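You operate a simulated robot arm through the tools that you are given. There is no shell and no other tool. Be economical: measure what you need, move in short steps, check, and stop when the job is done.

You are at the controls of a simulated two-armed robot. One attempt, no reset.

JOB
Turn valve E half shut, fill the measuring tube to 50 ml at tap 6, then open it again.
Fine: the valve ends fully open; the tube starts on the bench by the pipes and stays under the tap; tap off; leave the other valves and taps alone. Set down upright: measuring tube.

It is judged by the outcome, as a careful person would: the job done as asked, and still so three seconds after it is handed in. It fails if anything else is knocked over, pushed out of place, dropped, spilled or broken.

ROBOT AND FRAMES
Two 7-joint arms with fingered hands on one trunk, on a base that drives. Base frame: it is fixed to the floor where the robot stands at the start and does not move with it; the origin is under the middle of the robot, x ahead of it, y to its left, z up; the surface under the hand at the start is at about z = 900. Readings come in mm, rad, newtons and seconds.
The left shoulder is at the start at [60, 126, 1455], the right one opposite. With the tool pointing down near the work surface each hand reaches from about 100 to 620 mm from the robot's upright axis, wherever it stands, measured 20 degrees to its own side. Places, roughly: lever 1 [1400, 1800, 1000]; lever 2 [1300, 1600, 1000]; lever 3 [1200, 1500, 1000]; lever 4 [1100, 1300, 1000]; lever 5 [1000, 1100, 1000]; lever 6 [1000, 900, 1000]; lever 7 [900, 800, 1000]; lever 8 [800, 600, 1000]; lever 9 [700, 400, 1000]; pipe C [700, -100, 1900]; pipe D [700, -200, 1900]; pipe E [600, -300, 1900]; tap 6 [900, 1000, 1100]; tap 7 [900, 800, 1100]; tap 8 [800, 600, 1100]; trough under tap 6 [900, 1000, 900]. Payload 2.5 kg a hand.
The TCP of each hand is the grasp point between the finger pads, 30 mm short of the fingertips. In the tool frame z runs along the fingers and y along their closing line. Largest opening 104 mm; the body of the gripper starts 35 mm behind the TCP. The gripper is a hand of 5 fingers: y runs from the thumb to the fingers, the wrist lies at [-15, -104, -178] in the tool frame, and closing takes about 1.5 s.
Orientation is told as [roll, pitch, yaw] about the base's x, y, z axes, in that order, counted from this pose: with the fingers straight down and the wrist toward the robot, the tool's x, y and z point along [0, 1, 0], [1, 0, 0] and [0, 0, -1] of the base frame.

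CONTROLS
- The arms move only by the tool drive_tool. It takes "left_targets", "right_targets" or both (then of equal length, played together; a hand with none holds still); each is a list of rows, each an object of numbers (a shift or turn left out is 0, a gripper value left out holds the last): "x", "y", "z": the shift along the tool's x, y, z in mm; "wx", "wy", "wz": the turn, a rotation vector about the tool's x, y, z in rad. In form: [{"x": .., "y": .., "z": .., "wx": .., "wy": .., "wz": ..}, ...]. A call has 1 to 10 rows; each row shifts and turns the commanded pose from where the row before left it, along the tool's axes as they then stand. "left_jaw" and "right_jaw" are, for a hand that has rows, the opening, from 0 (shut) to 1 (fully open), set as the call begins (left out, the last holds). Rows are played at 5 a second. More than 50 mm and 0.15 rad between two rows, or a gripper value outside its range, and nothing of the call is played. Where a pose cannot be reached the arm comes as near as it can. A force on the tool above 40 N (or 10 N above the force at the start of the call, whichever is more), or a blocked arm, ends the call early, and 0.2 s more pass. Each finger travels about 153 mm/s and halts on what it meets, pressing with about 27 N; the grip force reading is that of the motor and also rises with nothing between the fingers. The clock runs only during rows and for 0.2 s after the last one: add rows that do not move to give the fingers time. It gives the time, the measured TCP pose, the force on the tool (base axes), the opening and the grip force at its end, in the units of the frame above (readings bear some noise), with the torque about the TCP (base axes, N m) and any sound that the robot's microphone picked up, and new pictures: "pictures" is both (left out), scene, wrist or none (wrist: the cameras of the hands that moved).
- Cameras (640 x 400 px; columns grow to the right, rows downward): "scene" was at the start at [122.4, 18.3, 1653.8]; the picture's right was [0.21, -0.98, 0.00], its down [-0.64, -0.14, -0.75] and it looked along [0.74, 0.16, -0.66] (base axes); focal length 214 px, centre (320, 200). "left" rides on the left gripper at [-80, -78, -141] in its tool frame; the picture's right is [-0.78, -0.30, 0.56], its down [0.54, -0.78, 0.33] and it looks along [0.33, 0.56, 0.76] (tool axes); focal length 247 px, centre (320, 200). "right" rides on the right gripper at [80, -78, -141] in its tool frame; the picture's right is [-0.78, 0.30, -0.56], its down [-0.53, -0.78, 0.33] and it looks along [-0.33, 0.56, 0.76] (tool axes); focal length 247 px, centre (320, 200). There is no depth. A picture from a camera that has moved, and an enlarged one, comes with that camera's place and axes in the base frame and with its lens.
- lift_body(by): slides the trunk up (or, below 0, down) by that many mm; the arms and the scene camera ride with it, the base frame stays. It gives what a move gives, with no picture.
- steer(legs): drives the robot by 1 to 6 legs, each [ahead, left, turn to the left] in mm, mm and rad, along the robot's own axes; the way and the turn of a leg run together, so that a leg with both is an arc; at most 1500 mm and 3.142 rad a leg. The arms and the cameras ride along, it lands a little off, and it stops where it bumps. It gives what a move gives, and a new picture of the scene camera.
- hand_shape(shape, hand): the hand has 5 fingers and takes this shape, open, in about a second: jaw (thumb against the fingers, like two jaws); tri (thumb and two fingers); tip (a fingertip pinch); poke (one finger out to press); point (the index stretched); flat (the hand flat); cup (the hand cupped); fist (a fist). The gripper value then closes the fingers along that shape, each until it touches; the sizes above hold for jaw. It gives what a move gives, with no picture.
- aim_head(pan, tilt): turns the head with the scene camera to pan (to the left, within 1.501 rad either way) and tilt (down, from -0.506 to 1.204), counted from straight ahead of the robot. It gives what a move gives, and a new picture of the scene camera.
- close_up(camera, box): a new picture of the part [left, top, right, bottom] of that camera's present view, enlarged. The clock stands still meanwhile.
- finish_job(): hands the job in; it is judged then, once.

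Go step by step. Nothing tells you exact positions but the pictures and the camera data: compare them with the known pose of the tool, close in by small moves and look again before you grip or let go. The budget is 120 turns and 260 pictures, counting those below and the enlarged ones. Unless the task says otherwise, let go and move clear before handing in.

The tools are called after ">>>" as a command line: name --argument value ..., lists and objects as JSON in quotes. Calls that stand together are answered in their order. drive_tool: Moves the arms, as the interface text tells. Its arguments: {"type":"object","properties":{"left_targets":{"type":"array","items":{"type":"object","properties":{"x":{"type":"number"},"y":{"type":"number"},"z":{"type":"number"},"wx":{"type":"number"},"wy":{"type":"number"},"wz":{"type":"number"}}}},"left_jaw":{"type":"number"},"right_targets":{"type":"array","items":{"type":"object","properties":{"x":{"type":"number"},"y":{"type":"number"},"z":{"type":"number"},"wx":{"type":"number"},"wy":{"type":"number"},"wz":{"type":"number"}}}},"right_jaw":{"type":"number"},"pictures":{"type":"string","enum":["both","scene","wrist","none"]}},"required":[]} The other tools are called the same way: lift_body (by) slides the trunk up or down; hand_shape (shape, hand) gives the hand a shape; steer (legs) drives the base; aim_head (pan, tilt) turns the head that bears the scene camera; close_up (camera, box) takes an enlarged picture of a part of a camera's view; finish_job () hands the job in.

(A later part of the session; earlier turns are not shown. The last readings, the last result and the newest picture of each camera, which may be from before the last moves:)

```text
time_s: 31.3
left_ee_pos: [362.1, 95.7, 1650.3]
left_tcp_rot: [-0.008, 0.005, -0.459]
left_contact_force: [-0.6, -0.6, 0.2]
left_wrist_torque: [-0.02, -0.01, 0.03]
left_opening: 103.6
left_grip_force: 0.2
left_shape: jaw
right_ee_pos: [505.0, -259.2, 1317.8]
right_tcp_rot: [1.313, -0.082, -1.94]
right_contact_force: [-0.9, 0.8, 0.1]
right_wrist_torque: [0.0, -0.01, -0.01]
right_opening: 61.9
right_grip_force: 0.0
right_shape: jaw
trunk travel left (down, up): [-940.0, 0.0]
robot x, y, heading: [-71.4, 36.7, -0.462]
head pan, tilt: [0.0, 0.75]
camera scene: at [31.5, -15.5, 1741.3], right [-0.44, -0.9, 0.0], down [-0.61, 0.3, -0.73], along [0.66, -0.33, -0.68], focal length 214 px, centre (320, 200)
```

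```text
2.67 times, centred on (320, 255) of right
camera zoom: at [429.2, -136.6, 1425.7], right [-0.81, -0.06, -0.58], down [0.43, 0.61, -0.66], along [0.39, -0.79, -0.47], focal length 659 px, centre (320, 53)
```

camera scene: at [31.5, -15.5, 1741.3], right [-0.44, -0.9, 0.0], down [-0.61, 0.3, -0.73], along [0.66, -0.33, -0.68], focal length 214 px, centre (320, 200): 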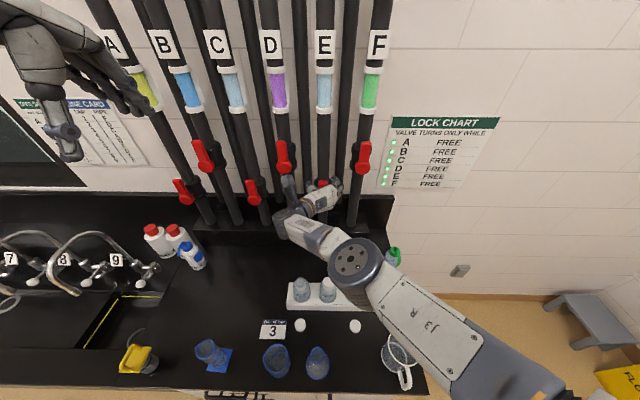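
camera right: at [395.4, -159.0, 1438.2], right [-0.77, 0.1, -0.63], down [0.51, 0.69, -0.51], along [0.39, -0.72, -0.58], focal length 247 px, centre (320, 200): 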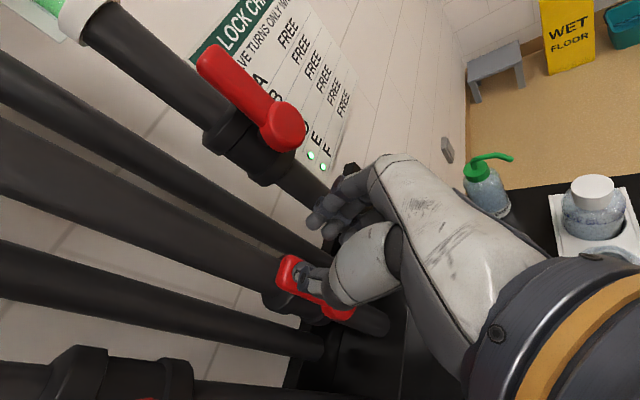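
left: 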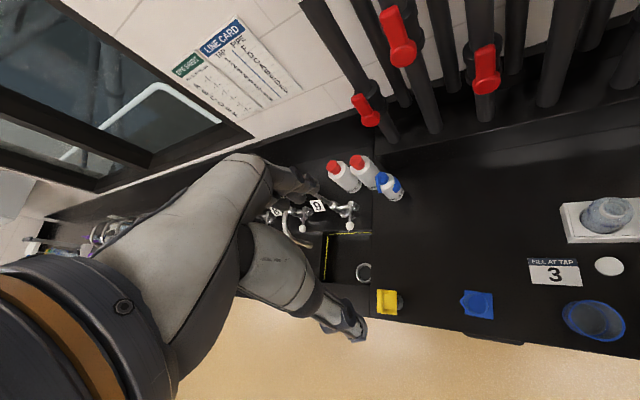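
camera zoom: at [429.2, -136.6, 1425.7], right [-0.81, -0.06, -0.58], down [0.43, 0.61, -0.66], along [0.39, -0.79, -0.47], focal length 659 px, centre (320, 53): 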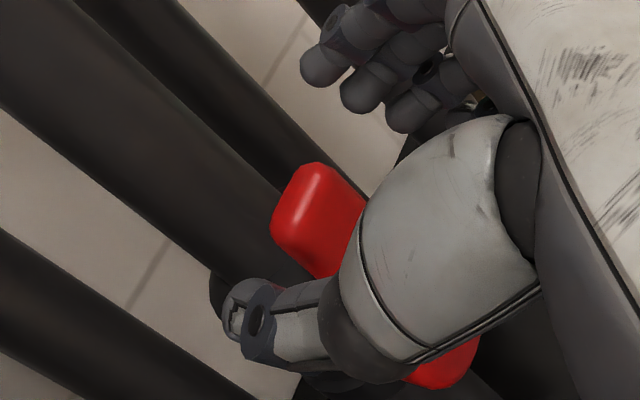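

>>> drive_tool --right_targets '[{}, {}, {}, {"y": 9, "wz": 0.1}, {"y": 9, "wz": 0.1}, {}]' --right_jaw 0.25 --pictures "none"

>>> close_up --camera "right" --box '[160, 130, 480, 330]'

>>> close_up --camera "scene" --box '[220, 130, 420, 255]'

```text
time_s: 32.7
left_ee_pos: [366.0, 95.1, 1650.3]
left_tcp_rot: [-0.008, 0.009, -0.456]
left_contact_force: [-0.1, 0.1, -1.2]
left_wrist_torque: [-0.01, 0.0, 0.02]
left_opening: 103.7
left_grip_force: 0.0
left_shape: jaw
right_ee_pos: [500.0, -275.1, 1316.7]
right_tcp_rot: [1.308, 0.112, -1.993]
right_contact_force: [-0.3, 0.2, 0.1]
right_wrist_torque: [0.01, -0.02, 0.0]
right_opening: 26.0
right_grip_force: 0.1
right_shape: jaw
trunk travel left (down, up): [-940.0, 0.0]
robot x, y, heading: [-72.1, 36.1, -0.461]
head pan, tilt: [0.0, 0.75]
```

```text
2.00 times, centred on (320, 230) of right
camera zoom: at [422.4, -170.4, 1439.1], right [-0.77, 0.09, -0.63], down [0.51, 0.69, -0.51], along [0.39, -0.72, -0.58], focal length 494 px, centre (320, 140)
```

zoom: 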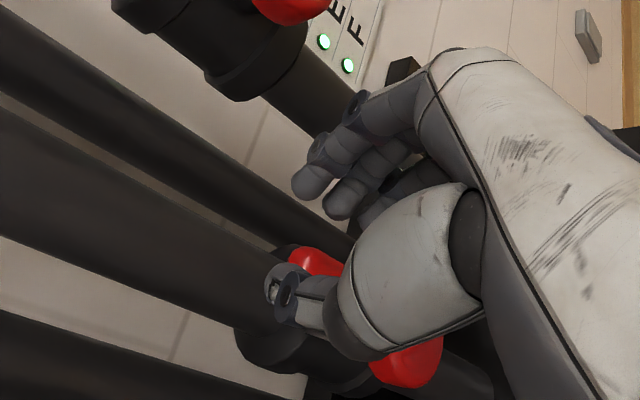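

```text
3.20 times, centred on (320, 192) of scene
camera zoom: at [35.1, -16.7, 1740.9], right [-0.44, -0.9, 0.0], down [-0.61, 0.3, -0.73], along [0.66, -0.32, -0.68], focal length 686 px, centre (320, 224)
```

zoom: 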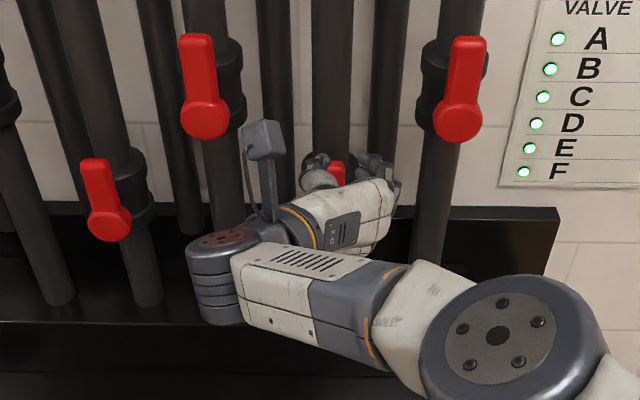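

>>> close_up --camera "scene" --box '[290, 160, 370, 210]'

```text
8.00 times, centred on (330, 185) of scene
camera zoom: at [35.1, -16.7, 1740.9], right [-0.44, -0.9, 0.0], down [-0.61, 0.3, -0.73], along [0.66, -0.32, -0.68], focal length 1716 px, centre (240, 320)
```

zoom: 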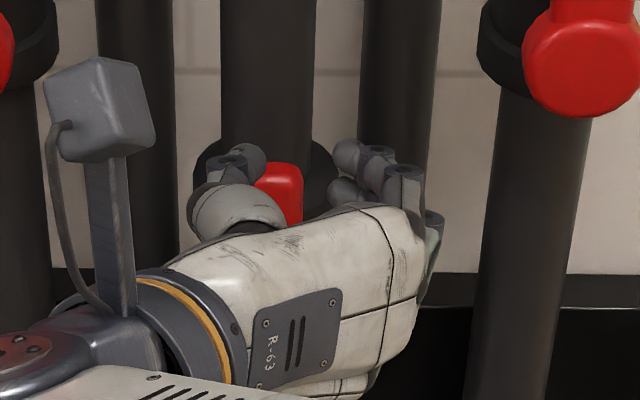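

The lever is now between thumb and fingers, thumb just touching. I keep swinging clockwise.

>>> drive_tool --right_targets '[{"y": 9, "wz": 0.09}, {"y": 9, "wz": 0.09}, {"y": 9, "wz": 0.09}, {}]' --pictures "none"

>>> close_up --camera "scene" --box '[290, 150, 386, 210]'

>>> close_up --camera "right" --box '[160, 130, 480, 330]'

```text
time_s: 33.7
left_ee_pos: [365.7, 94.8, 1649.9]
left_tcp_rot: [-0.011, 0.01, -0.457]
left_contact_force: [-0.3, -0.1, -0.3]
left_wrist_torque: [0.02, 0.03, -0.03]
left_opening: 103.7
left_grip_force: 0.1
left_shape: jaw
right_ee_pos: [491.5, -301.4, 1312.6]
right_tcp_rot: [1.289, 0.376, -2.065]
right_contact_force: [-0.2, -0.6, -0.4]
right_wrist_torque: [0.0, 0.02, 0.03]
right_opening: 26.1
right_grip_force: 0.1
right_shape: jaw
trunk travel left (down, up): [-940.0, 0.0]
robot x, y, heading: [-73.3, 39.2, -0.459]
head pan, tilt: [0.0, 0.75]
```

```text
6.67 times, centred on (338, 180) of scene
camera zoom: at [35.3, -16.9, 1740.9], right [-0.44, -0.9, 0.0], down [-0.61, 0.3, -0.73], along [0.66, -0.32, -0.68], focal length 1430 px, centre (200, 333)
```

zoom: 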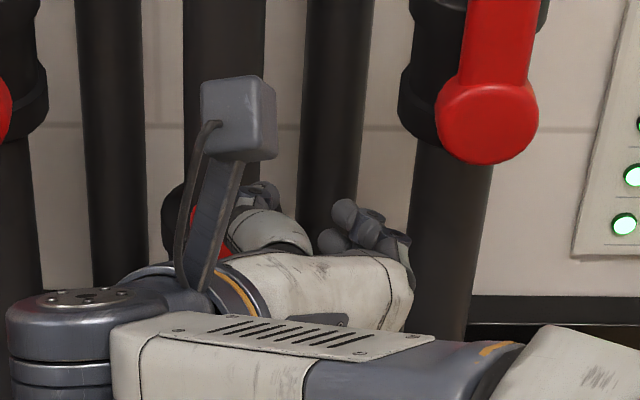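

```text
2.00 times, centred on (320, 230) of right
camera zoom: at [405.4, -220.9, 1448.5], right [-0.69, 0.3, -0.66], down [0.6, 0.75, -0.28], along [0.41, -0.59, -0.7], focal length 494 px, centre (320, 140)
```

zoom: 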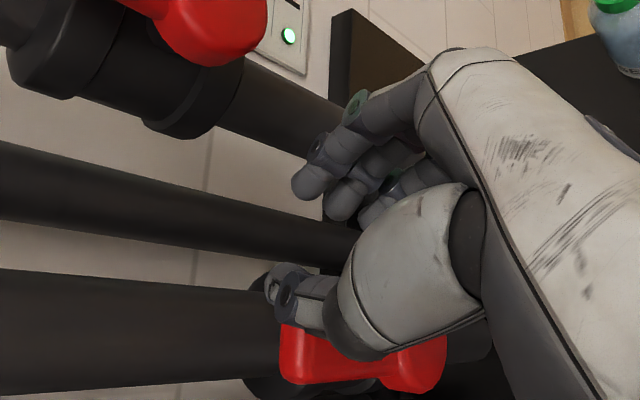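

The thumb slid past in front of the lever: still too shallow. I return, open, and go another 28 mm deeper.

>>> drive_tool --right_targets '[{"wz": -0.09, "y": -9}, {"wz": -0.09, "y": -9}, {"wz": -0.09, "y": -9}, {"wz": -0.1, "y": -9}, {"wz": -0.1, "y": -9}, {}]' --right_jaw 0.6 --pictures "none"

>>> steer --legs '[[28, 0, 0]]'

>>> close_up --camera "scene" --box '[290, 150, 386, 210]'

>>> close_up --camera "right" --box '[160, 130, 480, 330]'

```text
time_s: 35.1
left_ee_pos: [365.7, 92.5, 1648.6]
left_tcp_rot: [-0.008, 0.009, -0.458]
left_contact_force: [-0.3, -0.5, -0.1]
left_wrist_torque: [-0.01, -0.02, -0.04]
left_opening: 103.7
left_grip_force: 0.1
left_shape: jaw
right_ee_pos: [509.1, -261.6, 1321.0]
right_tcp_rot: [1.309, -0.083, -1.938]
right_contact_force: [0.0, 0.9, -0.4]
right_wrist_torque: [0.01, 0.01, -0.02]
right_opening: 62.2
right_grip_force: 0.1
right_shape: jaw
trunk travel left (down, up): [-940.0, 0.0]
robot x, y, heading: [-77.1, 38.5, -0.454]
head pan, tilt: [0.0, 0.75]
```

```text
time_s: 35.9
left_ee_pos: [387.7, 83.6, 1651.3]
left_tcp_rot: [-0.01, 0.006, -0.457]
left_contact_force: [-0.9, -0.1, 1.0]
left_wrist_torque: [0.01, -0.04, -0.01]
left_opening: 103.6
left_grip_force: 0.1
left_shape: jaw
right_ee_pos: [531.2, -271.9, 1322.5]
right_tcp_rot: [1.312, -0.082, -1.938]
right_contact_force: [0.3, -0.1, 0.4]
right_wrist_torque: [0.02, 0.01, 0.0]
right_opening: 61.7
right_grip_force: 0.1
right_shape: jaw
trunk travel left (down, up): [-940.0, 0.0]
robot x, y, heading: [-49.6, 23.3, -0.458]
head pan, tilt: [0.0, 0.75]
camera scene: at [56.4, -27.6, 1741.3], right [-0.44, -0.9, 0.0], down [-0.61, 0.3, -0.73], along [0.66, -0.33, -0.68], focal length 214 px, centre (320, 200)
```

scene: 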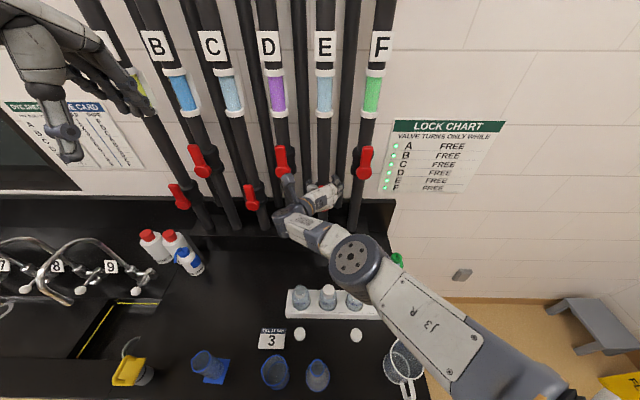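

```text
6.67 times, centred on (338, 180) of scene
camera zoom: at [56.4, -27.6, 1741.3], right [-0.44, -0.9, 0.0], down [-0.61, 0.3, -0.73], along [0.66, -0.33, -0.68], focal length 1430 px, centre (200, 333)
```

zoom: 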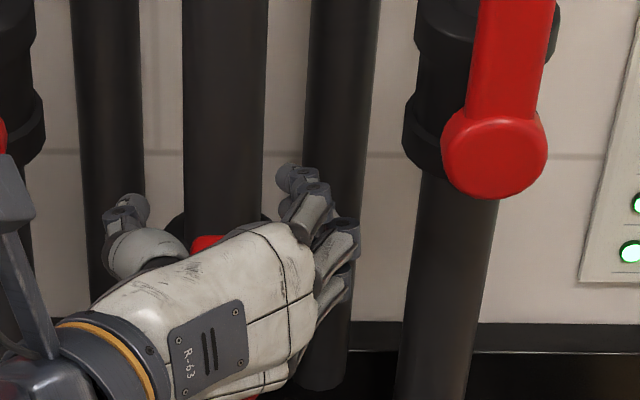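

```text
2.00 times, centred on (320, 230) of right
camera zoom: at [454.7, -149.1, 1429.2], right [-0.81, -0.06, -0.58], down [0.43, 0.61, -0.66], along [0.39, -0.79, -0.47], focal length 494 px, centre (320, 140)
```

zoom: 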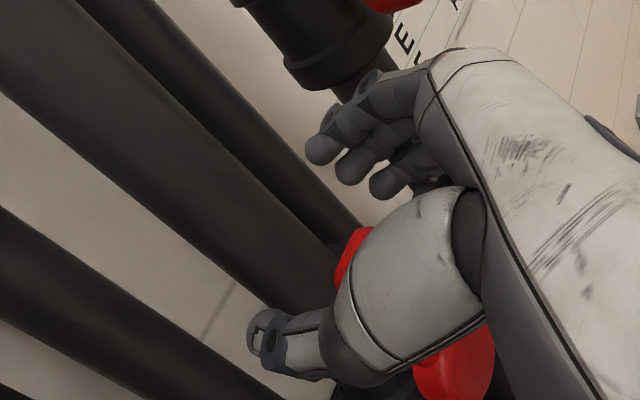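

The hand is slightly high, near the lever's tip. I lower it 35 mm and try closing and swinging.

>>> drive_tool --right_targets '[{"x": -18}, {"x": -17}, {}]' --pictures "none"

>>> drive_tool --right_targets '[{}, {}, {}, {}]' --right_jaw 0.25 --pictures "none"

>>> close_up --camera "scene" --box '[290, 150, 386, 210]'

>>> close_up --camera "right" --box '[160, 130, 480, 330]'

```text
time_s: 36.7
left_ee_pos: [391.0, 82.1, 1649.1]
left_tcp_rot: [-0.009, 0.009, -0.458]
left_contact_force: [0.3, 0.3, 0.5]
left_wrist_torque: [0.01, -0.01, -0.05]
left_opening: 103.6
left_grip_force: 0.0
left_shape: jaw
right_ee_pos: [523.7, -272.1, 1295.1]
right_tcp_rot: [1.309, -0.083, -1.937]
right_contact_force: [-0.6, -0.2, 1.3]
right_wrist_torque: [-0.01, 0.0, 0.01]
right_opening: 62.1
right_grip_force: 0.1
right_shape: jaw
right hand out of reach, approached as far as the arm can: row 2
trunk travel left (down, up): [-940.0, 0.0]
robot x, y, heading: [-48.8, 20.8, -0.461]
head pan, tilt: [0.0, 0.75]
```

```text
time_s: 37.7
left_ee_pos: [389.4, 82.6, 1649.8]
left_tcp_rot: [-0.008, 0.009, -0.457]
left_contact_force: [0.6, 0.2, 0.5]
left_wrist_torque: [-0.01, 0.01, -0.02]
left_opening: 103.8
left_grip_force: 0.1
left_shape: jaw
right_ee_pos: [524.0, -273.6, 1296.5]
right_tcp_rot: [1.309, -0.081, -1.938]
right_contact_force: [-1.3, -1.4, 0.3]
right_wrist_torque: [0.0, 0.01, -0.03]
right_opening: 27.7
right_grip_force: 0.1
right_shape: jaw
trunk travel left (down, up): [-940.0, 0.0]
robot x, y, heading: [-49.0, 25.6, -0.457]
head pan, tilt: [0.0, 0.75]
```

```text
6.67 times, centred on (338, 180) of scene
camera zoom: at [59.3, -29.3, 1740.9], right [-0.44, -0.9, 0.0], down [-0.61, 0.3, -0.73], along [0.66, -0.32, -0.68], focal length 1430 px, centre (200, 333)
```

zoom: 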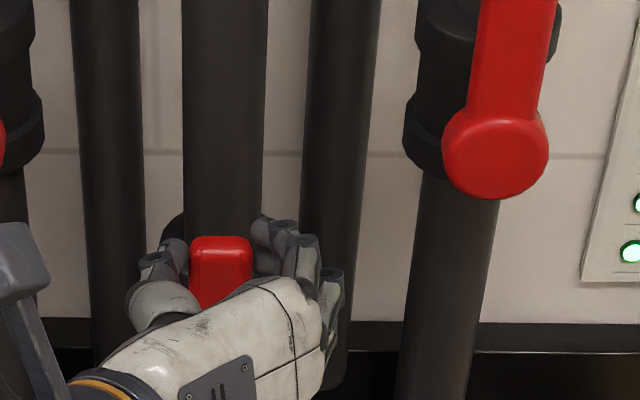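

```text
2.00 times, centred on (320, 230) of right
camera zoom: at [447.9, -150.5, 1403.9], right [-0.81, -0.06, -0.58], down [0.43, 0.61, -0.66], along [0.39, -0.79, -0.47], focal length 494 px, centre (320, 140)
```

zoom: 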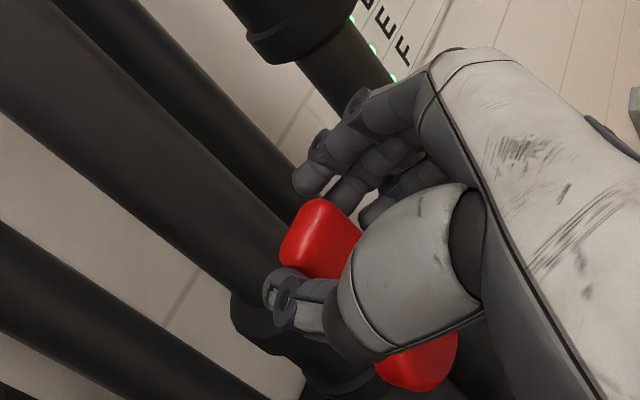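

Now the lever is properly held between thumb and fingers. I swing it clockwise about its pivot in small steps.

>>> drive_tool --right_targets '[{"y": 5.2, "wz": 0.087}, {"y": 5.2, "wz": 0.087}, {"y": 5.2, "wz": 0.087}, {"y": 5.2, "wz": 0.087}, {}]' --pictures "none"

>>> close_up --camera "scene" --box '[290, 150, 386, 210]'

>>> close_up --camera "right" --box '[160, 130, 480, 330]'

```text
time_s: 38.9
left_ee_pos: [391.9, 84.8, 1648.7]
left_tcp_rot: [-0.011, 0.009, -0.458]
left_contact_force: [-0.2, -0.3, -0.1]
left_wrist_torque: [0.05, 0.0, -0.02]
left_opening: 103.8
left_grip_force: 0.1
left_shape: jaw
right_ee_pos: [516.3, -288.2, 1295.3]
right_tcp_rot: [1.301, 0.255, -2.029]
right_contact_force: [0.7, 11.7, -1.4]
right_wrist_torque: [-0.02, 0.05, 0.34]
right_opening: 32.1
right_grip_force: 0.0
right_shape: jaw
trunk travel left (down, up): [-940.0, 0.0]
robot x, y, heading: [-50.8, 24.3, -0.457]
head pan, tilt: [0.0, 0.75]
```

```text
6.67 times, centred on (338, 180) of scene
camera zoom: at [60.4, -26.3, 1741.0], right [-0.44, -0.9, 0.0], down [-0.61, 0.3, -0.73], along [0.66, -0.33, -0.68], focal length 1430 px, centre (200, 333)
```

zoom: 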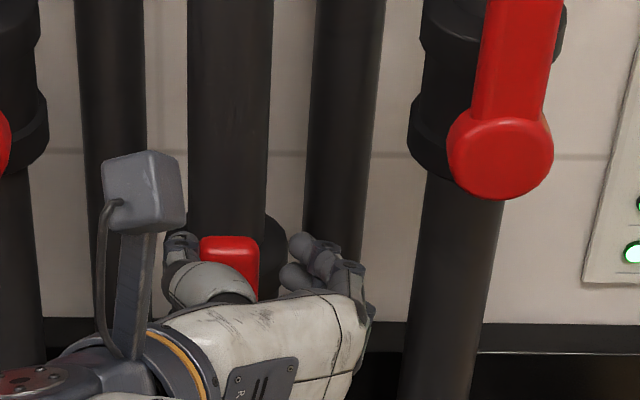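

```text
2.00 times, centred on (320, 230) of right
camera zoom: at [435.2, -196.5, 1426.1], right [-0.73, 0.21, -0.65], down [0.56, 0.73, -0.39], along [0.4, -0.65, -0.65], focal length 494 px, centre (320, 140)
```

zoom: 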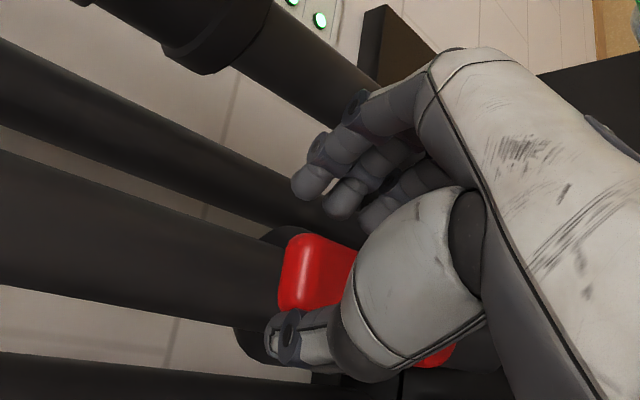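

>>> drive_tool --right_targets '[{"y": 6, "wz": 0.05}, {"y": 6, "wz": 0.05}, {"y": 6, "wz": 0.05}, {}]' --pictures "none"

>>> close_up --camera "scene" --box '[290, 150, 386, 210]'

>>> close_up --camera "right" --box '[160, 130, 480, 330]'

```text
time_s: 39.9
left_ee_pos: [392.3, 87.6, 1648.4]
left_tcp_rot: [-0.015, 0.008, -0.456]
left_contact_force: [-0.7, -0.2, -0.1]
left_wrist_torque: [-0.01, -0.01, 0.04]
left_opening: 103.7
left_grip_force: 0.0
left_shape: jaw
right_ee_pos: [511.6, -299.1, 1289.5]
right_tcp_rot: [1.286, 0.4, -2.057]
right_contact_force: [9.3, 21.1, -0.9]
right_wrist_torque: [-0.22, 0.11, 0.23]
right_opening: 53.5
right_grip_force: 0.1
right_shape: jaw
trunk travel left (down, up): [-940.0, 0.0]
robot x, y, heading: [-52.5, 23.9, -0.458]
head pan, tilt: [0.0, 0.75]
```

```text
6.67 times, centred on (338, 180) of scene
camera zoom: at [62.4, -24.2, 1740.9], right [-0.44, -0.9, 0.0], down [-0.61, 0.3, -0.73], along [0.65, -0.33, -0.68], focal length 1430 px, centre (200, 333)
```

zoom: 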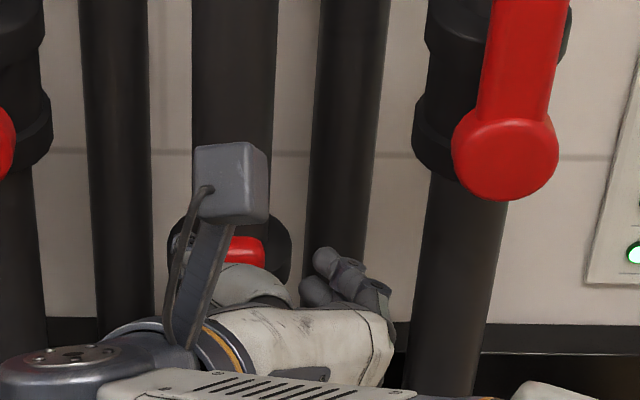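

```text
2.00 times, centred on (320, 230) of right
camera zoom: at [425.3, -222.1, 1427.5], right [-0.69, 0.31, -0.66], down [0.59, 0.76, -0.26], along [0.42, -0.57, -0.71], focal length 494 px, centre (320, 140)
```

zoom: 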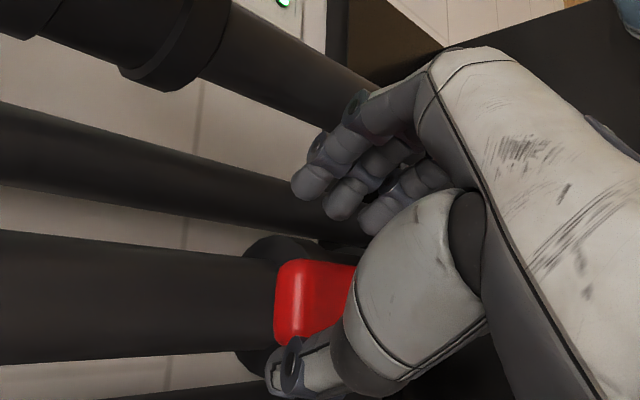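

The lever resists clockwise (23 N, no motion), so it likely closes counter-clockwise. I go back to upright and try the other way.

>>> drive_tool --right_targets '[{"y": -6, "wz": -0.05}, {"y": -6, "wz": -0.05}, {"y": -6, "wz": -0.05}, {"y": -5.2, "wz": -0.087}, {"y": -5.2, "wz": -0.087}, {"y": -5.2, "wz": -0.087}, {"y": -5.2, "wz": -0.087}, {}]' --pictures "none"

>>> drive_tool --right_targets '[{"y": -6, "wz": -0.087}, {"y": -6, "wz": -0.087}, {"y": -6, "wz": -0.087}, {"y": -6, "wz": -0.087}, {}]' --pictures "none"

>>> close_up --camera "scene" --box '[290, 150, 386, 210]'

>>> close_up --camera "right" --box '[160, 130, 480, 330]'

```text
time_s: 41.7
left_ee_pos: [390.1, 81.8, 1648.7]
left_tcp_rot: [-0.009, 0.009, -0.457]
left_contact_force: [-0.6, 0.6, 0.4]
left_wrist_torque: [0.0, -0.01, -0.01]
left_opening: 103.9
left_grip_force: 0.1
left_shape: jaw
right_ee_pos: [523.9, -275.6, 1298.2]
right_tcp_rot: [1.308, -0.082, -1.94]
right_contact_force: [-0.3, -0.8, -0.9]
right_wrist_torque: [0.03, -0.01, 0.02]
right_opening: 26.4
right_grip_force: 0.0
right_shape: jaw
trunk travel left (down, up): [-940.0, 0.0]
robot x, y, heading: [-48.8, 21.3, -0.461]
head pan, tilt: [0.0, 0.75]
```

```text
time_s: 42.9
left_ee_pos: [390.4, 81.8, 1650.4]
left_tcp_rot: [-0.009, 0.009, -0.457]
left_contact_force: [0.1, 0.1, 0.6]
left_wrist_torque: [0.0, 0.03, -0.02]
left_opening: 103.4
left_grip_force: 0.2
left_shape: jaw
right_ee_pos: [521.3, -252.7, 1300.1]
right_tcp_rot: [1.282, -0.417, -1.838]
right_contact_force: [0.7, -1.5, -0.1]
right_wrist_torque: [0.0, 0.0, -0.05]
right_opening: 26.9
right_grip_force: 0.1
right_shape: jaw
right hand out of reach, approached as far as the arm can: row 2, 3, 4
trunk travel left (down, up): [-940.0, 0.0]
robot x, y, heading: [-50.0, 22.7, -0.455]
head pan, tilt: [0.0, 0.75]
```

```text
6.67 times, centred on (338, 180) of scene
camera zoom: at [60.0, -30.0, 1740.9], right [-0.44, -0.9, 0.0], down [-0.61, 0.3, -0.73], along [0.66, -0.32, -0.68], focal length 1430 px, centre (200, 333)
```

zoom: 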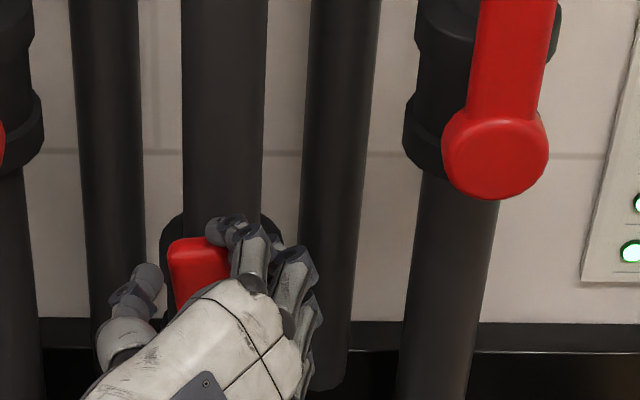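

```text
2.00 times, centred on (320, 230) of right
camera zoom: at [443.2, -108.4, 1375.3], right [-0.86, -0.29, -0.42], down [0.28, 0.4, -0.87], along [0.42, -0.87, -0.26], focal length 494 px, centre (320, 140)
```

zoom: 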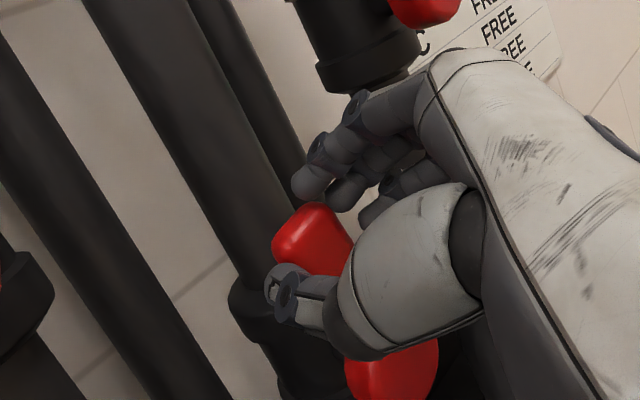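

Counter-clockwise it turns freely. I keep pushing it left toward 45°.

>>> drive_tool --right_targets '[{"y": -7}, {"y": -7}, {"y": -7}, {"y": -7}, {}]' --pictures "none"

>>> close_up --camera "scene" --box '[280, 150, 376, 210]'

>>> close_up --camera "right" --box '[160, 130, 480, 330]'

```text
time_s: 44.1
left_ee_pos: [390.6, 81.6, 1649.6]
left_tcp_rot: [-0.01, 0.01, -0.458]
left_contact_force: [-0.3, -0.8, -0.6]
left_wrist_torque: [0.02, 0.02, 0.02]
left_opening: 103.7
left_grip_force: 0.0
left_shape: jaw
right_ee_pos: [511.0, -232.9, 1298.1]
right_tcp_rot: [1.283, -0.417, -1.839]
right_contact_force: [-0.6, -0.6, 0.9]
right_wrist_torque: [0.0, 0.0, 0.02]
right_opening: 26.2
right_grip_force: 0.1
right_shape: jaw
right hand out of reach, approached as far as the arm can: row 1, 2, 3, 4
trunk travel left (down, up): [-940.0, 0.0]
robot x, y, heading: [-51.0, 27.4, -0.46]
head pan, tilt: [0.0, 0.75]
```

```text
6.67 times, centred on (328, 180) of scene
camera zoom: at [59.9, -29.4, 1740.9], right [-0.44, -0.9, 0.0], down [-0.61, 0.3, -0.73], along [0.66, -0.32, -0.68], focal length 1430 px, centre (267, 333)
```

zoom: 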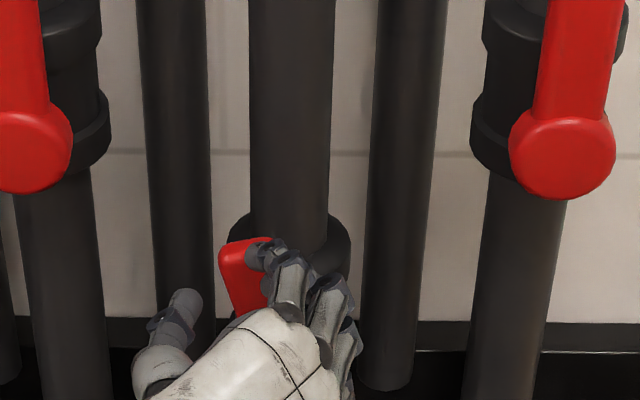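

```text
2.00 times, centred on (320, 230) of right
camera zoom: at [434.8, -89.5, 1373.0], right [-0.86, -0.29, -0.42], down [0.28, 0.4, -0.87], along [0.42, -0.87, -0.27], focal length 494 px, centre (320, 140)
```

zoom: 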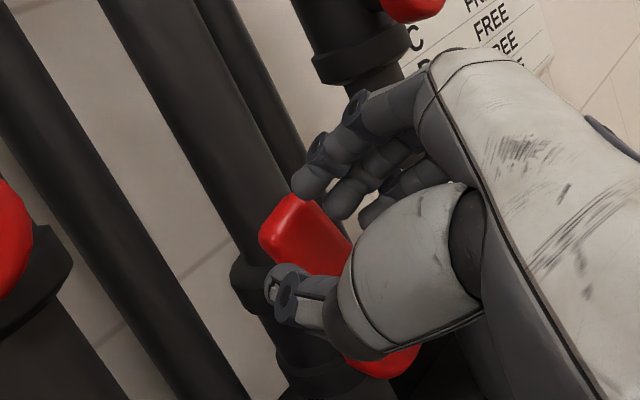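

The arm is at its reach limit so I use the base: 20 mm forward, 25 mm left.

>>> steer --legs '[[20, 0, 0], [0, 25, 0]]'

>>> close_up --camera "scene" --box '[290, 150, 386, 210]'

>>> close_up --camera "right" --box '[160, 130, 480, 330]'

```text
time_s: 45.3
left_ee_pos: [414.4, 95.9, 1651.9]
left_tcp_rot: [-0.008, 0.005, -0.458]
left_contact_force: [-0.3, -0.7, -0.5]
left_wrist_torque: [0.0, -0.01, 0.01]
left_opening: 103.6
left_grip_force: 0.0
left_shape: jaw
right_ee_pos: [538.2, -218.4, 1301.1]
right_tcp_rot: [1.293, -0.418, -1.842]
right_contact_force: [-13.2, 6.2, 4.5]
right_wrist_torque: [-0.01, 0.16, -0.13]
right_opening: 6.5
right_grip_force: 27.0
right_shape: jaw
trunk travel left (down, up): [-940.0, 0.0]
robot x, y, heading: [-24.3, 37.3, -0.462]
head pan, tilt: [0.0, 0.75]
camera scene: at [83.9, -15.8, 1741.4], right [-0.44, -0.9, 0.0], down [-0.61, 0.3, -0.73], along [0.66, -0.32, -0.68], focal length 214 px, centre (320, 200)
```

scene: 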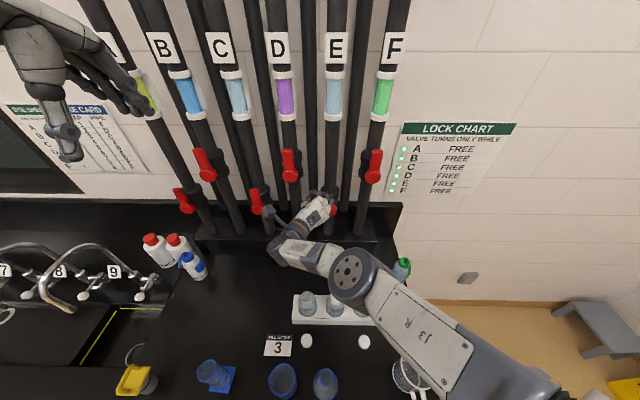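

```text
6.67 times, centred on (338, 180) of scene
camera zoom: at [83.9, -15.8, 1741.4], right [-0.44, -0.9, 0.0], down [-0.61, 0.3, -0.73], along [0.66, -0.32, -0.68], focal length 1430 px, centre (200, 333)
```

zoom: 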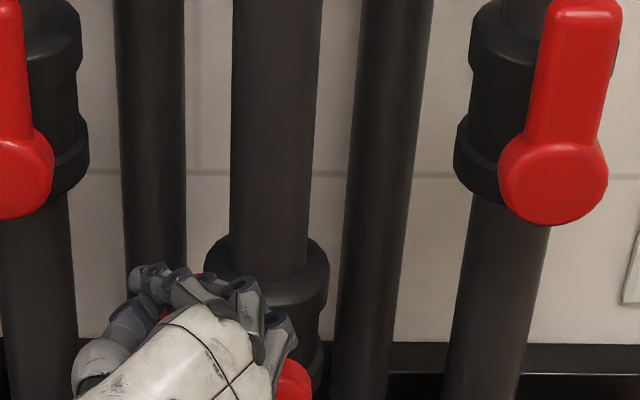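

```text
2.00 times, centred on (320, 230) of right
camera zoom: at [460.4, -75.4, 1376.1], right [-0.86, -0.29, -0.42], down [0.29, 0.4, -0.87], along [0.42, -0.87, -0.26], focal length 494 px, centre (320, 140)
```

zoom: 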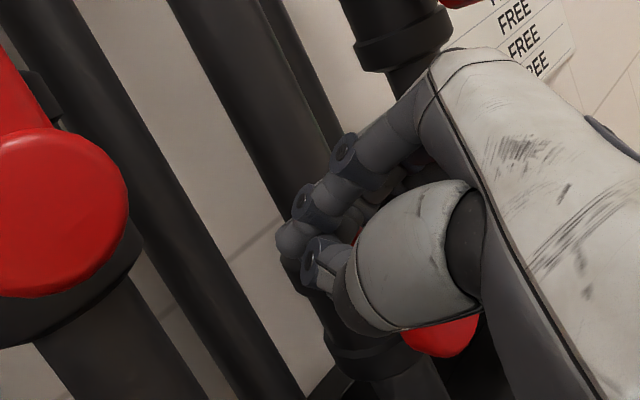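

I open the jaw and back off 80 mm to see the lever's angle.

>>> drive_tool --right_targets '[{}, {}, {}, {}]' --right_jaw 0.6 --pictures "none"

>>> close_up --camera "scene" --box '[290, 170, 386, 230]'

>>> steer --legs '[[-80, 0, 0]]'

>>> close_up --camera "scene" --box '[280, 150, 376, 210]'

```text
time_s: 46.3
left_ee_pos: [415.3, 98.5, 1650.4]
left_tcp_rot: [-0.01, 0.004, -0.458]
left_contact_force: [0.5, 0.5, 1.2]
left_wrist_torque: [0.03, 0.01, -0.05]
left_opening: 104.2
left_grip_force: 0.0
left_shape: jaw
right_ee_pos: [537.5, -217.3, 1301.9]
right_tcp_rot: [1.293, -0.419, -1.842]
right_contact_force: [-20.2, 12.0, 2.8]
right_wrist_torque: [0.0, 0.18, -0.5]
right_opening: 58.5
right_grip_force: 0.1
right_shape: jaw
trunk travel left (down, up): [-940.0, 0.0]
robot x, y, heading: [-19.5, 37.7, -0.461]
head pan, tilt: [0.0, 0.75]
```

```text
6.67 times, centred on (338, 200) of scene
camera zoom: at [84.0, -13.2, 1741.4], right [-0.44, -0.9, 0.0], down [-0.61, 0.3, -0.73], along [0.66, -0.33, -0.68], focal length 1430 px, centre (200, 200)
```

zoom: 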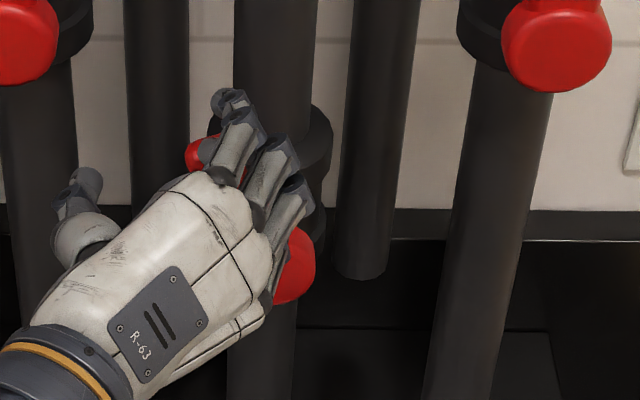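

```text
time_s: 47.4
left_ee_pos: [348.1, 130.3, 1649.7]
left_tcp_rot: [-0.009, 0.007, -0.458]
left_contact_force: [0.5, 0.0, 0.7]
left_wrist_torque: [-0.01, -0.03, -0.01]
left_opening: 103.8
left_grip_force: 0.0
left_shape: jaw
right_ee_pos: [468.4, -185.5, 1299.2]
right_tcp_rot: [1.291, -0.42, -1.841]
right_contact_force: [0.3, 0.7, 0.9]
right_wrist_torque: [-0.02, 0.0, -0.02]
right_opening: 62.2
right_grip_force: 0.0
right_shape: jaw
trunk travel left (down, up): [-940.0, 0.0]
robot x, y, heading: [-92.9, 75.4, -0.466]
head pan, tilt: [0.0, 0.75]
camera scene: at [16.6, 19.6, 1740.9], right [-0.44, -0.9, 0.0], down [-0.61, 0.3, -0.73], along [0.66, -0.32, -0.68], focal length 214 px, centre (320, 200)
```

scene: 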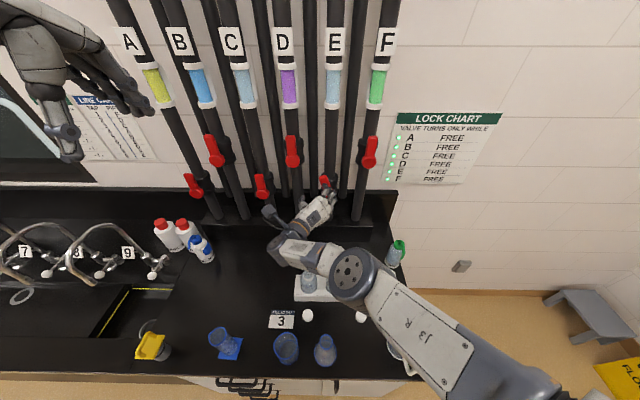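

```text
6.67 times, centred on (328, 180) of scene
camera zoom: at [16.6, 19.6, 1740.9], right [-0.44, -0.9, 0.0], down [-0.61, 0.3, -0.73], along [0.66, -0.32, -0.68], focal length 1430 px, centre (267, 333)
```

zoom: 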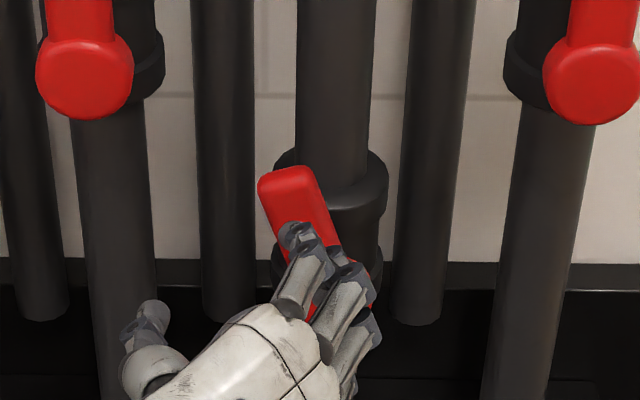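

The lever is about 22° counter-clockwise. The robot stands too far for good arm reach, so I retract the arm 100 mm and drive the base closer.

>>> drive_tool --right_targets '[{"x": -13.6, "y": 1.6, "z": -32.7}, {"x": -13.6, "y": 1.6, "z": -32.7}, {"x": -13.6, "y": 1.6, "z": -32.7}, {}]' --pictures "none"

>>> steer --legs '[[125, 0, 0]]'

>>> close_up --camera "scene" --box '[260, 150, 420, 250]'

```text
time_s: 48.4
left_ee_pos: [347.3, 131.9, 1648.0]
left_tcp_rot: [-0.011, 0.009, -0.457]
left_contact_force: [0.6, -0.2, 0.3]
left_wrist_torque: [-0.01, -0.01, 0.0]
left_opening: 103.5
left_grip_force: 0.1
left_shape: jaw
right_ee_pos: [365.7, -166.6, 1288.4]
right_tcp_rot: [1.29, -0.419, -1.842]
right_contact_force: [0.6, 0.2, -0.2]
right_wrist_torque: [0.0, 0.0, -0.02]
right_opening: 62.1
right_grip_force: 0.1
right_shape: jaw
trunk travel left (down, up): [-940.0, 0.0]
robot x, y, heading: [-91.1, 72.6, -0.458]
head pan, tilt: [0.0, 0.75]
```

```text
time_s: 49.6
left_ee_pos: [455.8, 75.2, 1649.8]
left_tcp_rot: [-0.009, 0.01, -0.461]
left_contact_force: [-0.4, -0.6, -0.5]
left_wrist_torque: [0.01, 0.02, -0.01]
left_opening: 103.7
left_grip_force: 0.2
left_shape: jaw
right_ee_pos: [474.0, -221.9, 1288.8]
right_tcp_rot: [1.288, -0.419, -1.844]
right_contact_force: [-0.1, -0.4, -0.1]
right_wrist_torque: [0.03, 0.01, 0.03]
right_opening: 62.3
right_grip_force: 0.1
right_shape: jaw
trunk travel left (down, up): [-940.0, 0.0]
robot x, y, heading: [21.6, 20.7, -0.468]
head pan, tilt: [0.0, 0.75]
camera scene: at [126.1, -35.2, 1741.0], right [-0.45, -0.89, 0.0], down [-0.61, 0.3, -0.73], along [0.65, -0.33, -0.68], focal length 214 px, centre (320, 200)
```

scene: 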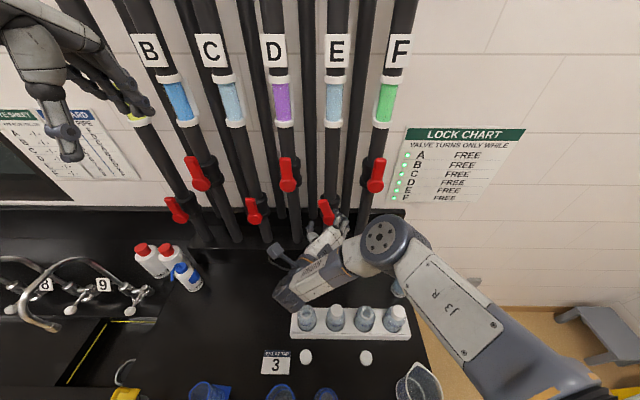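

```text
4.00 times, centred on (340, 200) of scene
camera zoom: at [126.1, -35.2, 1741.0], right [-0.45, -0.89, 0.0], down [-0.61, 0.3, -0.73], along [0.65, -0.33, -0.68], focal length 858 px, centre (240, 200)
```

zoom: 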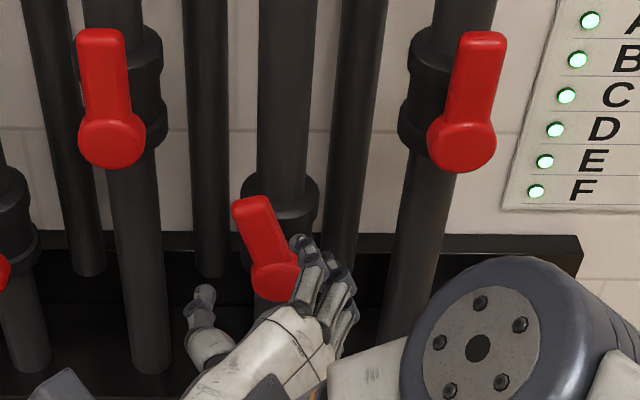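

Now there's good reach and view. I advance straight to straddle the lever and close lightly.

>>> drive_tool --right_targets '[{"x": 3.5, "y": 5.6, "z": 21.4}, {"x": 3.5, "y": 5.6, "z": 21.4}, {"x": 3.5, "y": 5.6, "z": 21.4}]' --pictures "none"

>>> drive_tool --right_targets '[{}, {}, {}, {}]' --right_jaw 0.25 --pictures "none"

>>> close_up --camera "scene" --box '[260, 150, 420, 250]'

>>> close_up --camera "right" --box '[160, 130, 480, 330]'

```text
time_s: 50.4
left_ee_pos: [458.5, 73.2, 1648.8]
left_tcp_rot: [-0.012, 0.01, -0.461]
left_contact_force: [0.0, 0.2, 0.4]
left_wrist_torque: [-0.01, 0.0, 0.0]
left_opening: 103.6
left_grip_force: 0.2
left_shape: jaw
right_ee_pos: [529.7, -258.5, 1287.8]
right_tcp_rot: [1.289, -0.419, -1.844]
right_contact_force: [1.1, 0.0, 0.2]
right_wrist_torque: [-0.02, -0.02, 0.01]
right_opening: 62.4
right_grip_force: 0.1
right_shape: jaw
trunk travel left (down, up): [-940.0, 0.0]
robot x, y, heading: [15.7, 22.4, -0.467]
head pan, tilt: [0.0, 0.75]
```

```text
time_s: 51.4
left_ee_pos: [458.3, 74.4, 1649.7]
left_tcp_rot: [-0.009, 0.01, -0.459]
left_contact_force: [0.4, -0.1, 0.5]
left_wrist_torque: [0.0, 0.0, 0.0]
left_opening: 103.6
left_grip_force: 0.0
left_shape: jaw
right_ee_pos: [530.4, -258.1, 1286.8]
right_tcp_rot: [1.29, -0.418, -1.843]
right_contact_force: [-2.2, 2.1, -0.4]
right_wrist_torque: [0.04, 0.02, -0.02]
right_opening: 27.5
right_grip_force: 0.0
right_shape: jaw
trunk travel left (down, up): [-940.0, 0.0]
robot x, y, heading: [18.7, 19.3, -0.467]
head pan, tilt: [0.0, 0.75]
```

```text
4.00 times, centred on (340, 200) of scene
camera zoom: at [127.1, -35.5, 1740.9], right [-0.45, -0.89, 0.0], down [-0.61, 0.3, -0.73], along [0.65, -0.33, -0.68], focal length 858 px, centre (240, 200)
```

zoom: 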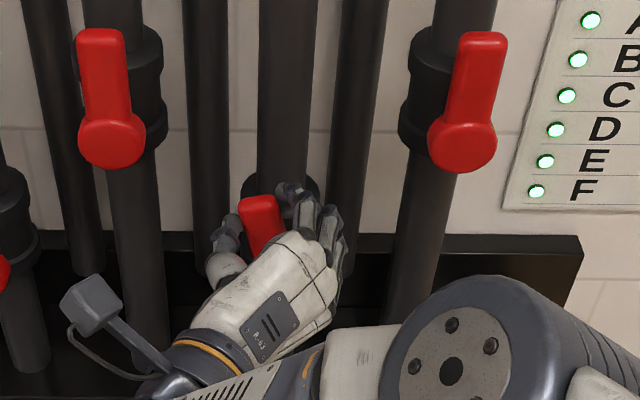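

```text
2.00 times, centred on (320, 230) of right
camera zoom: at [453.8, -113.5, 1362.9], right [-0.86, -0.29, -0.42], down [0.29, 0.4, -0.87], along [0.42, -0.87, -0.26], focal length 494 px, centre (320, 140)
```

zoom: 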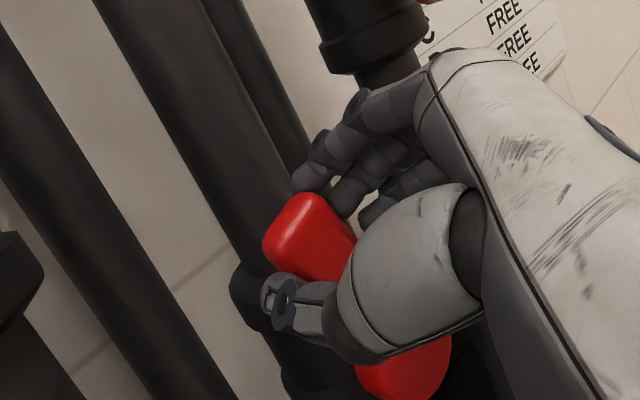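

Lever well straddled. I swing it counter-clockwise about its pivot.

>>> drive_tool --right_targets '[{"y": -5.5, "wz": -0.087}, {"y": -5.5, "wz": -0.087}, {"y": -5.5, "wz": -0.087}, {"y": -5.5, "wz": -0.087}, {"y": -5.5, "wz": -0.087}, {"y": -5.5, "wz": -0.087}, {}]' --pictures "none"

>>> close_up --camera "scene" --box '[260, 150, 420, 250]'

>>> close_up --camera "right" --box '[160, 130, 480, 330]'

```text
time_s: 53.0
left_ee_pos: [457.7, 74.2, 1649.1]
left_tcp_rot: [-0.011, 0.009, -0.46]
left_contact_force: [-0.5, -0.1, 0.3]
left_wrist_torque: [0.03, -0.03, 0.0]
left_opening: 103.7
left_grip_force: 0.0
left_shape: jaw
right_ee_pos: [524.6, -198.8, 1341.3]
right_tcp_rot: [1.132, -0.903, -1.615]
right_contact_force: [0.1, -0.5, -1.3]
right_wrist_torque: [0.0, -0.01, 0.02]
right_opening: 26.1
right_grip_force: 0.0
right_shape: jaw
right hand out of reach, approached as far as the arm can: row 3, 4, 5, 6
trunk travel left (down, up): [-940.0, 0.0]
robot x, y, heading: [15.9, 19.4, -0.466]
head pan, tilt: [0.0, 0.75]
```

```text
4.00 times, centred on (340, 200) of scene
camera zoom: at [127.5, -35.9, 1740.9], right [-0.45, -0.89, 0.0], down [-0.61, 0.31, -0.73], along [0.65, -0.33, -0.68], focal length 858 px, centre (240, 200)
```

zoom: 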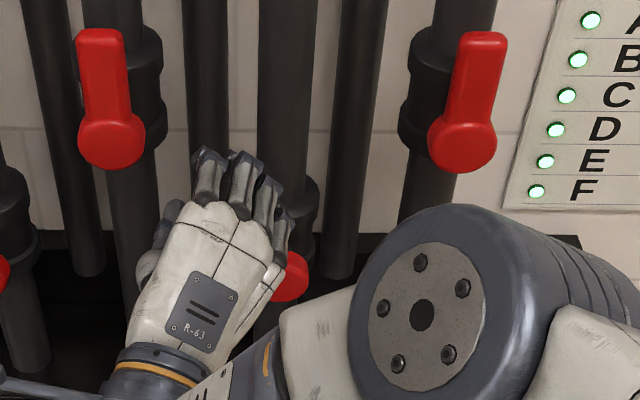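

```text
2.00 times, centred on (320, 230) of right
camera zoom: at [438.1, -42.5, 1362.6], right [-0.86, -0.51, -0.06], down [0.07, -0.01, -1.0], along [0.51, -0.86, 0.05], focal length 494 px, centre (320, 140)
```

zoom: 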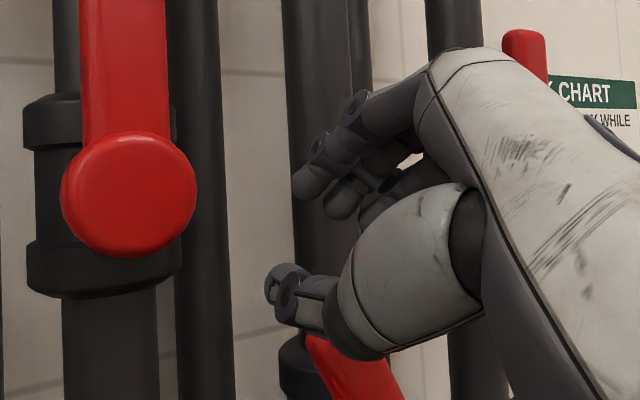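

The rolled pose lifted the hand off the lever. I back off, undo the roll and look at the lever.

>>> drive_tool --right_targets '[{"z": -40}, {"z": -40}, {"wz": 0.104}, {"wz": 0.104}, {"wz": 0.104}, {"wz": 0.104}, {"wz": 0.104}, {}]' --right_jaw 0.25 --pictures "none"

>>> close_up --camera "scene" --box '[260, 150, 420, 250]'

```text
time_s: 54.8
left_ee_pos: [457.5, 75.0, 1648.5]
left_tcp_rot: [-0.011, 0.01, -0.461]
left_contact_force: [0.1, 0.4, -0.3]
left_wrist_torque: [0.0, -0.03, 0.0]
left_opening: 103.5
left_grip_force: 0.1
left_shape: jaw
right_ee_pos: [494.2, -177.1, 1362.3]
right_tcp_rot: [1.289, -0.419, -1.844]
right_contact_force: [-0.1, -1.3, 0.6]
right_wrist_torque: [-0.03, 0.0, 0.02]
right_opening: 26.1
right_grip_force: 0.1
right_shape: jaw
right hand out of reach, approached as far as the arm can: row 1, 2
trunk travel left (down, up): [-940.0, 0.0]
robot x, y, heading: [15.1, 20.8, -0.463]
head pan, tilt: [0.0, 0.75]
```

```text
4.00 times, centred on (340, 200) of scene
camera zoom: at [127.5, -35.9, 1740.9], right [-0.45, -0.89, 0.0], down [-0.61, 0.31, -0.73], along [0.65, -0.33, -0.68], focal length 858 px, centre (240, 200)
```

zoom: 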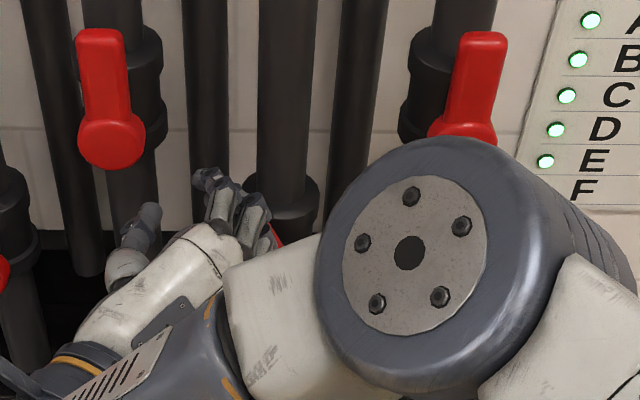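

>>> drive_tool --right_targets '[{"z": -38}, {"x": -34, "y": 8.6}, {"x": -34, "y": 8.6}, {"x": -34, "y": 8.6}, {}]' --right_jaw 0.6 --pictures "none"

>>> close_up --camera "scene" --box '[260, 150, 420, 250]'

```text
time_s: 56.0
left_ee_pos: [458.2, 74.5, 1649.0]
left_tcp_rot: [-0.01, 0.009, -0.461]
left_contact_force: [-1.1, -0.6, 0.3]
left_wrist_torque: [-0.03, -0.01, 0.01]
left_opening: 103.9
left_grip_force: 0.1
left_shape: jaw
right_ee_pos: [441.7, -225.2, 1296.3]
right_tcp_rot: [1.287, -0.419, -1.843]
right_contact_force: [-0.4, 0.3, 1.2]
right_wrist_torque: [0.0, -0.01, -0.01]
right_opening: 62.1
right_grip_force: 0.1
right_shape: jaw
right hand out of reach, approached as far as the arm can: row 1, 3, 4
trunk travel left (down, up): [-940.0, 0.0]
robot x, y, heading: [18.2, 16.7, -0.465]
head pan, tilt: [0.0, 0.75]
```

```text
4.00 times, centred on (340, 200) of scene
camera zoom: at [127.5, -35.3, 1740.9], right [-0.45, -0.89, 0.0], down [-0.61, 0.3, -0.73], along [0.65, -0.33, -0.68], focal length 858 px, centre (240, 200)
```

zoom: 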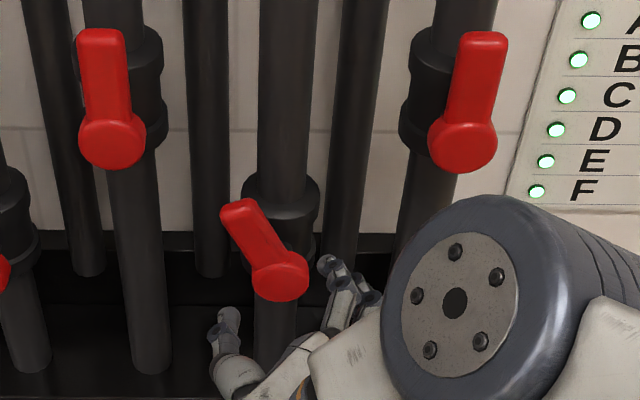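

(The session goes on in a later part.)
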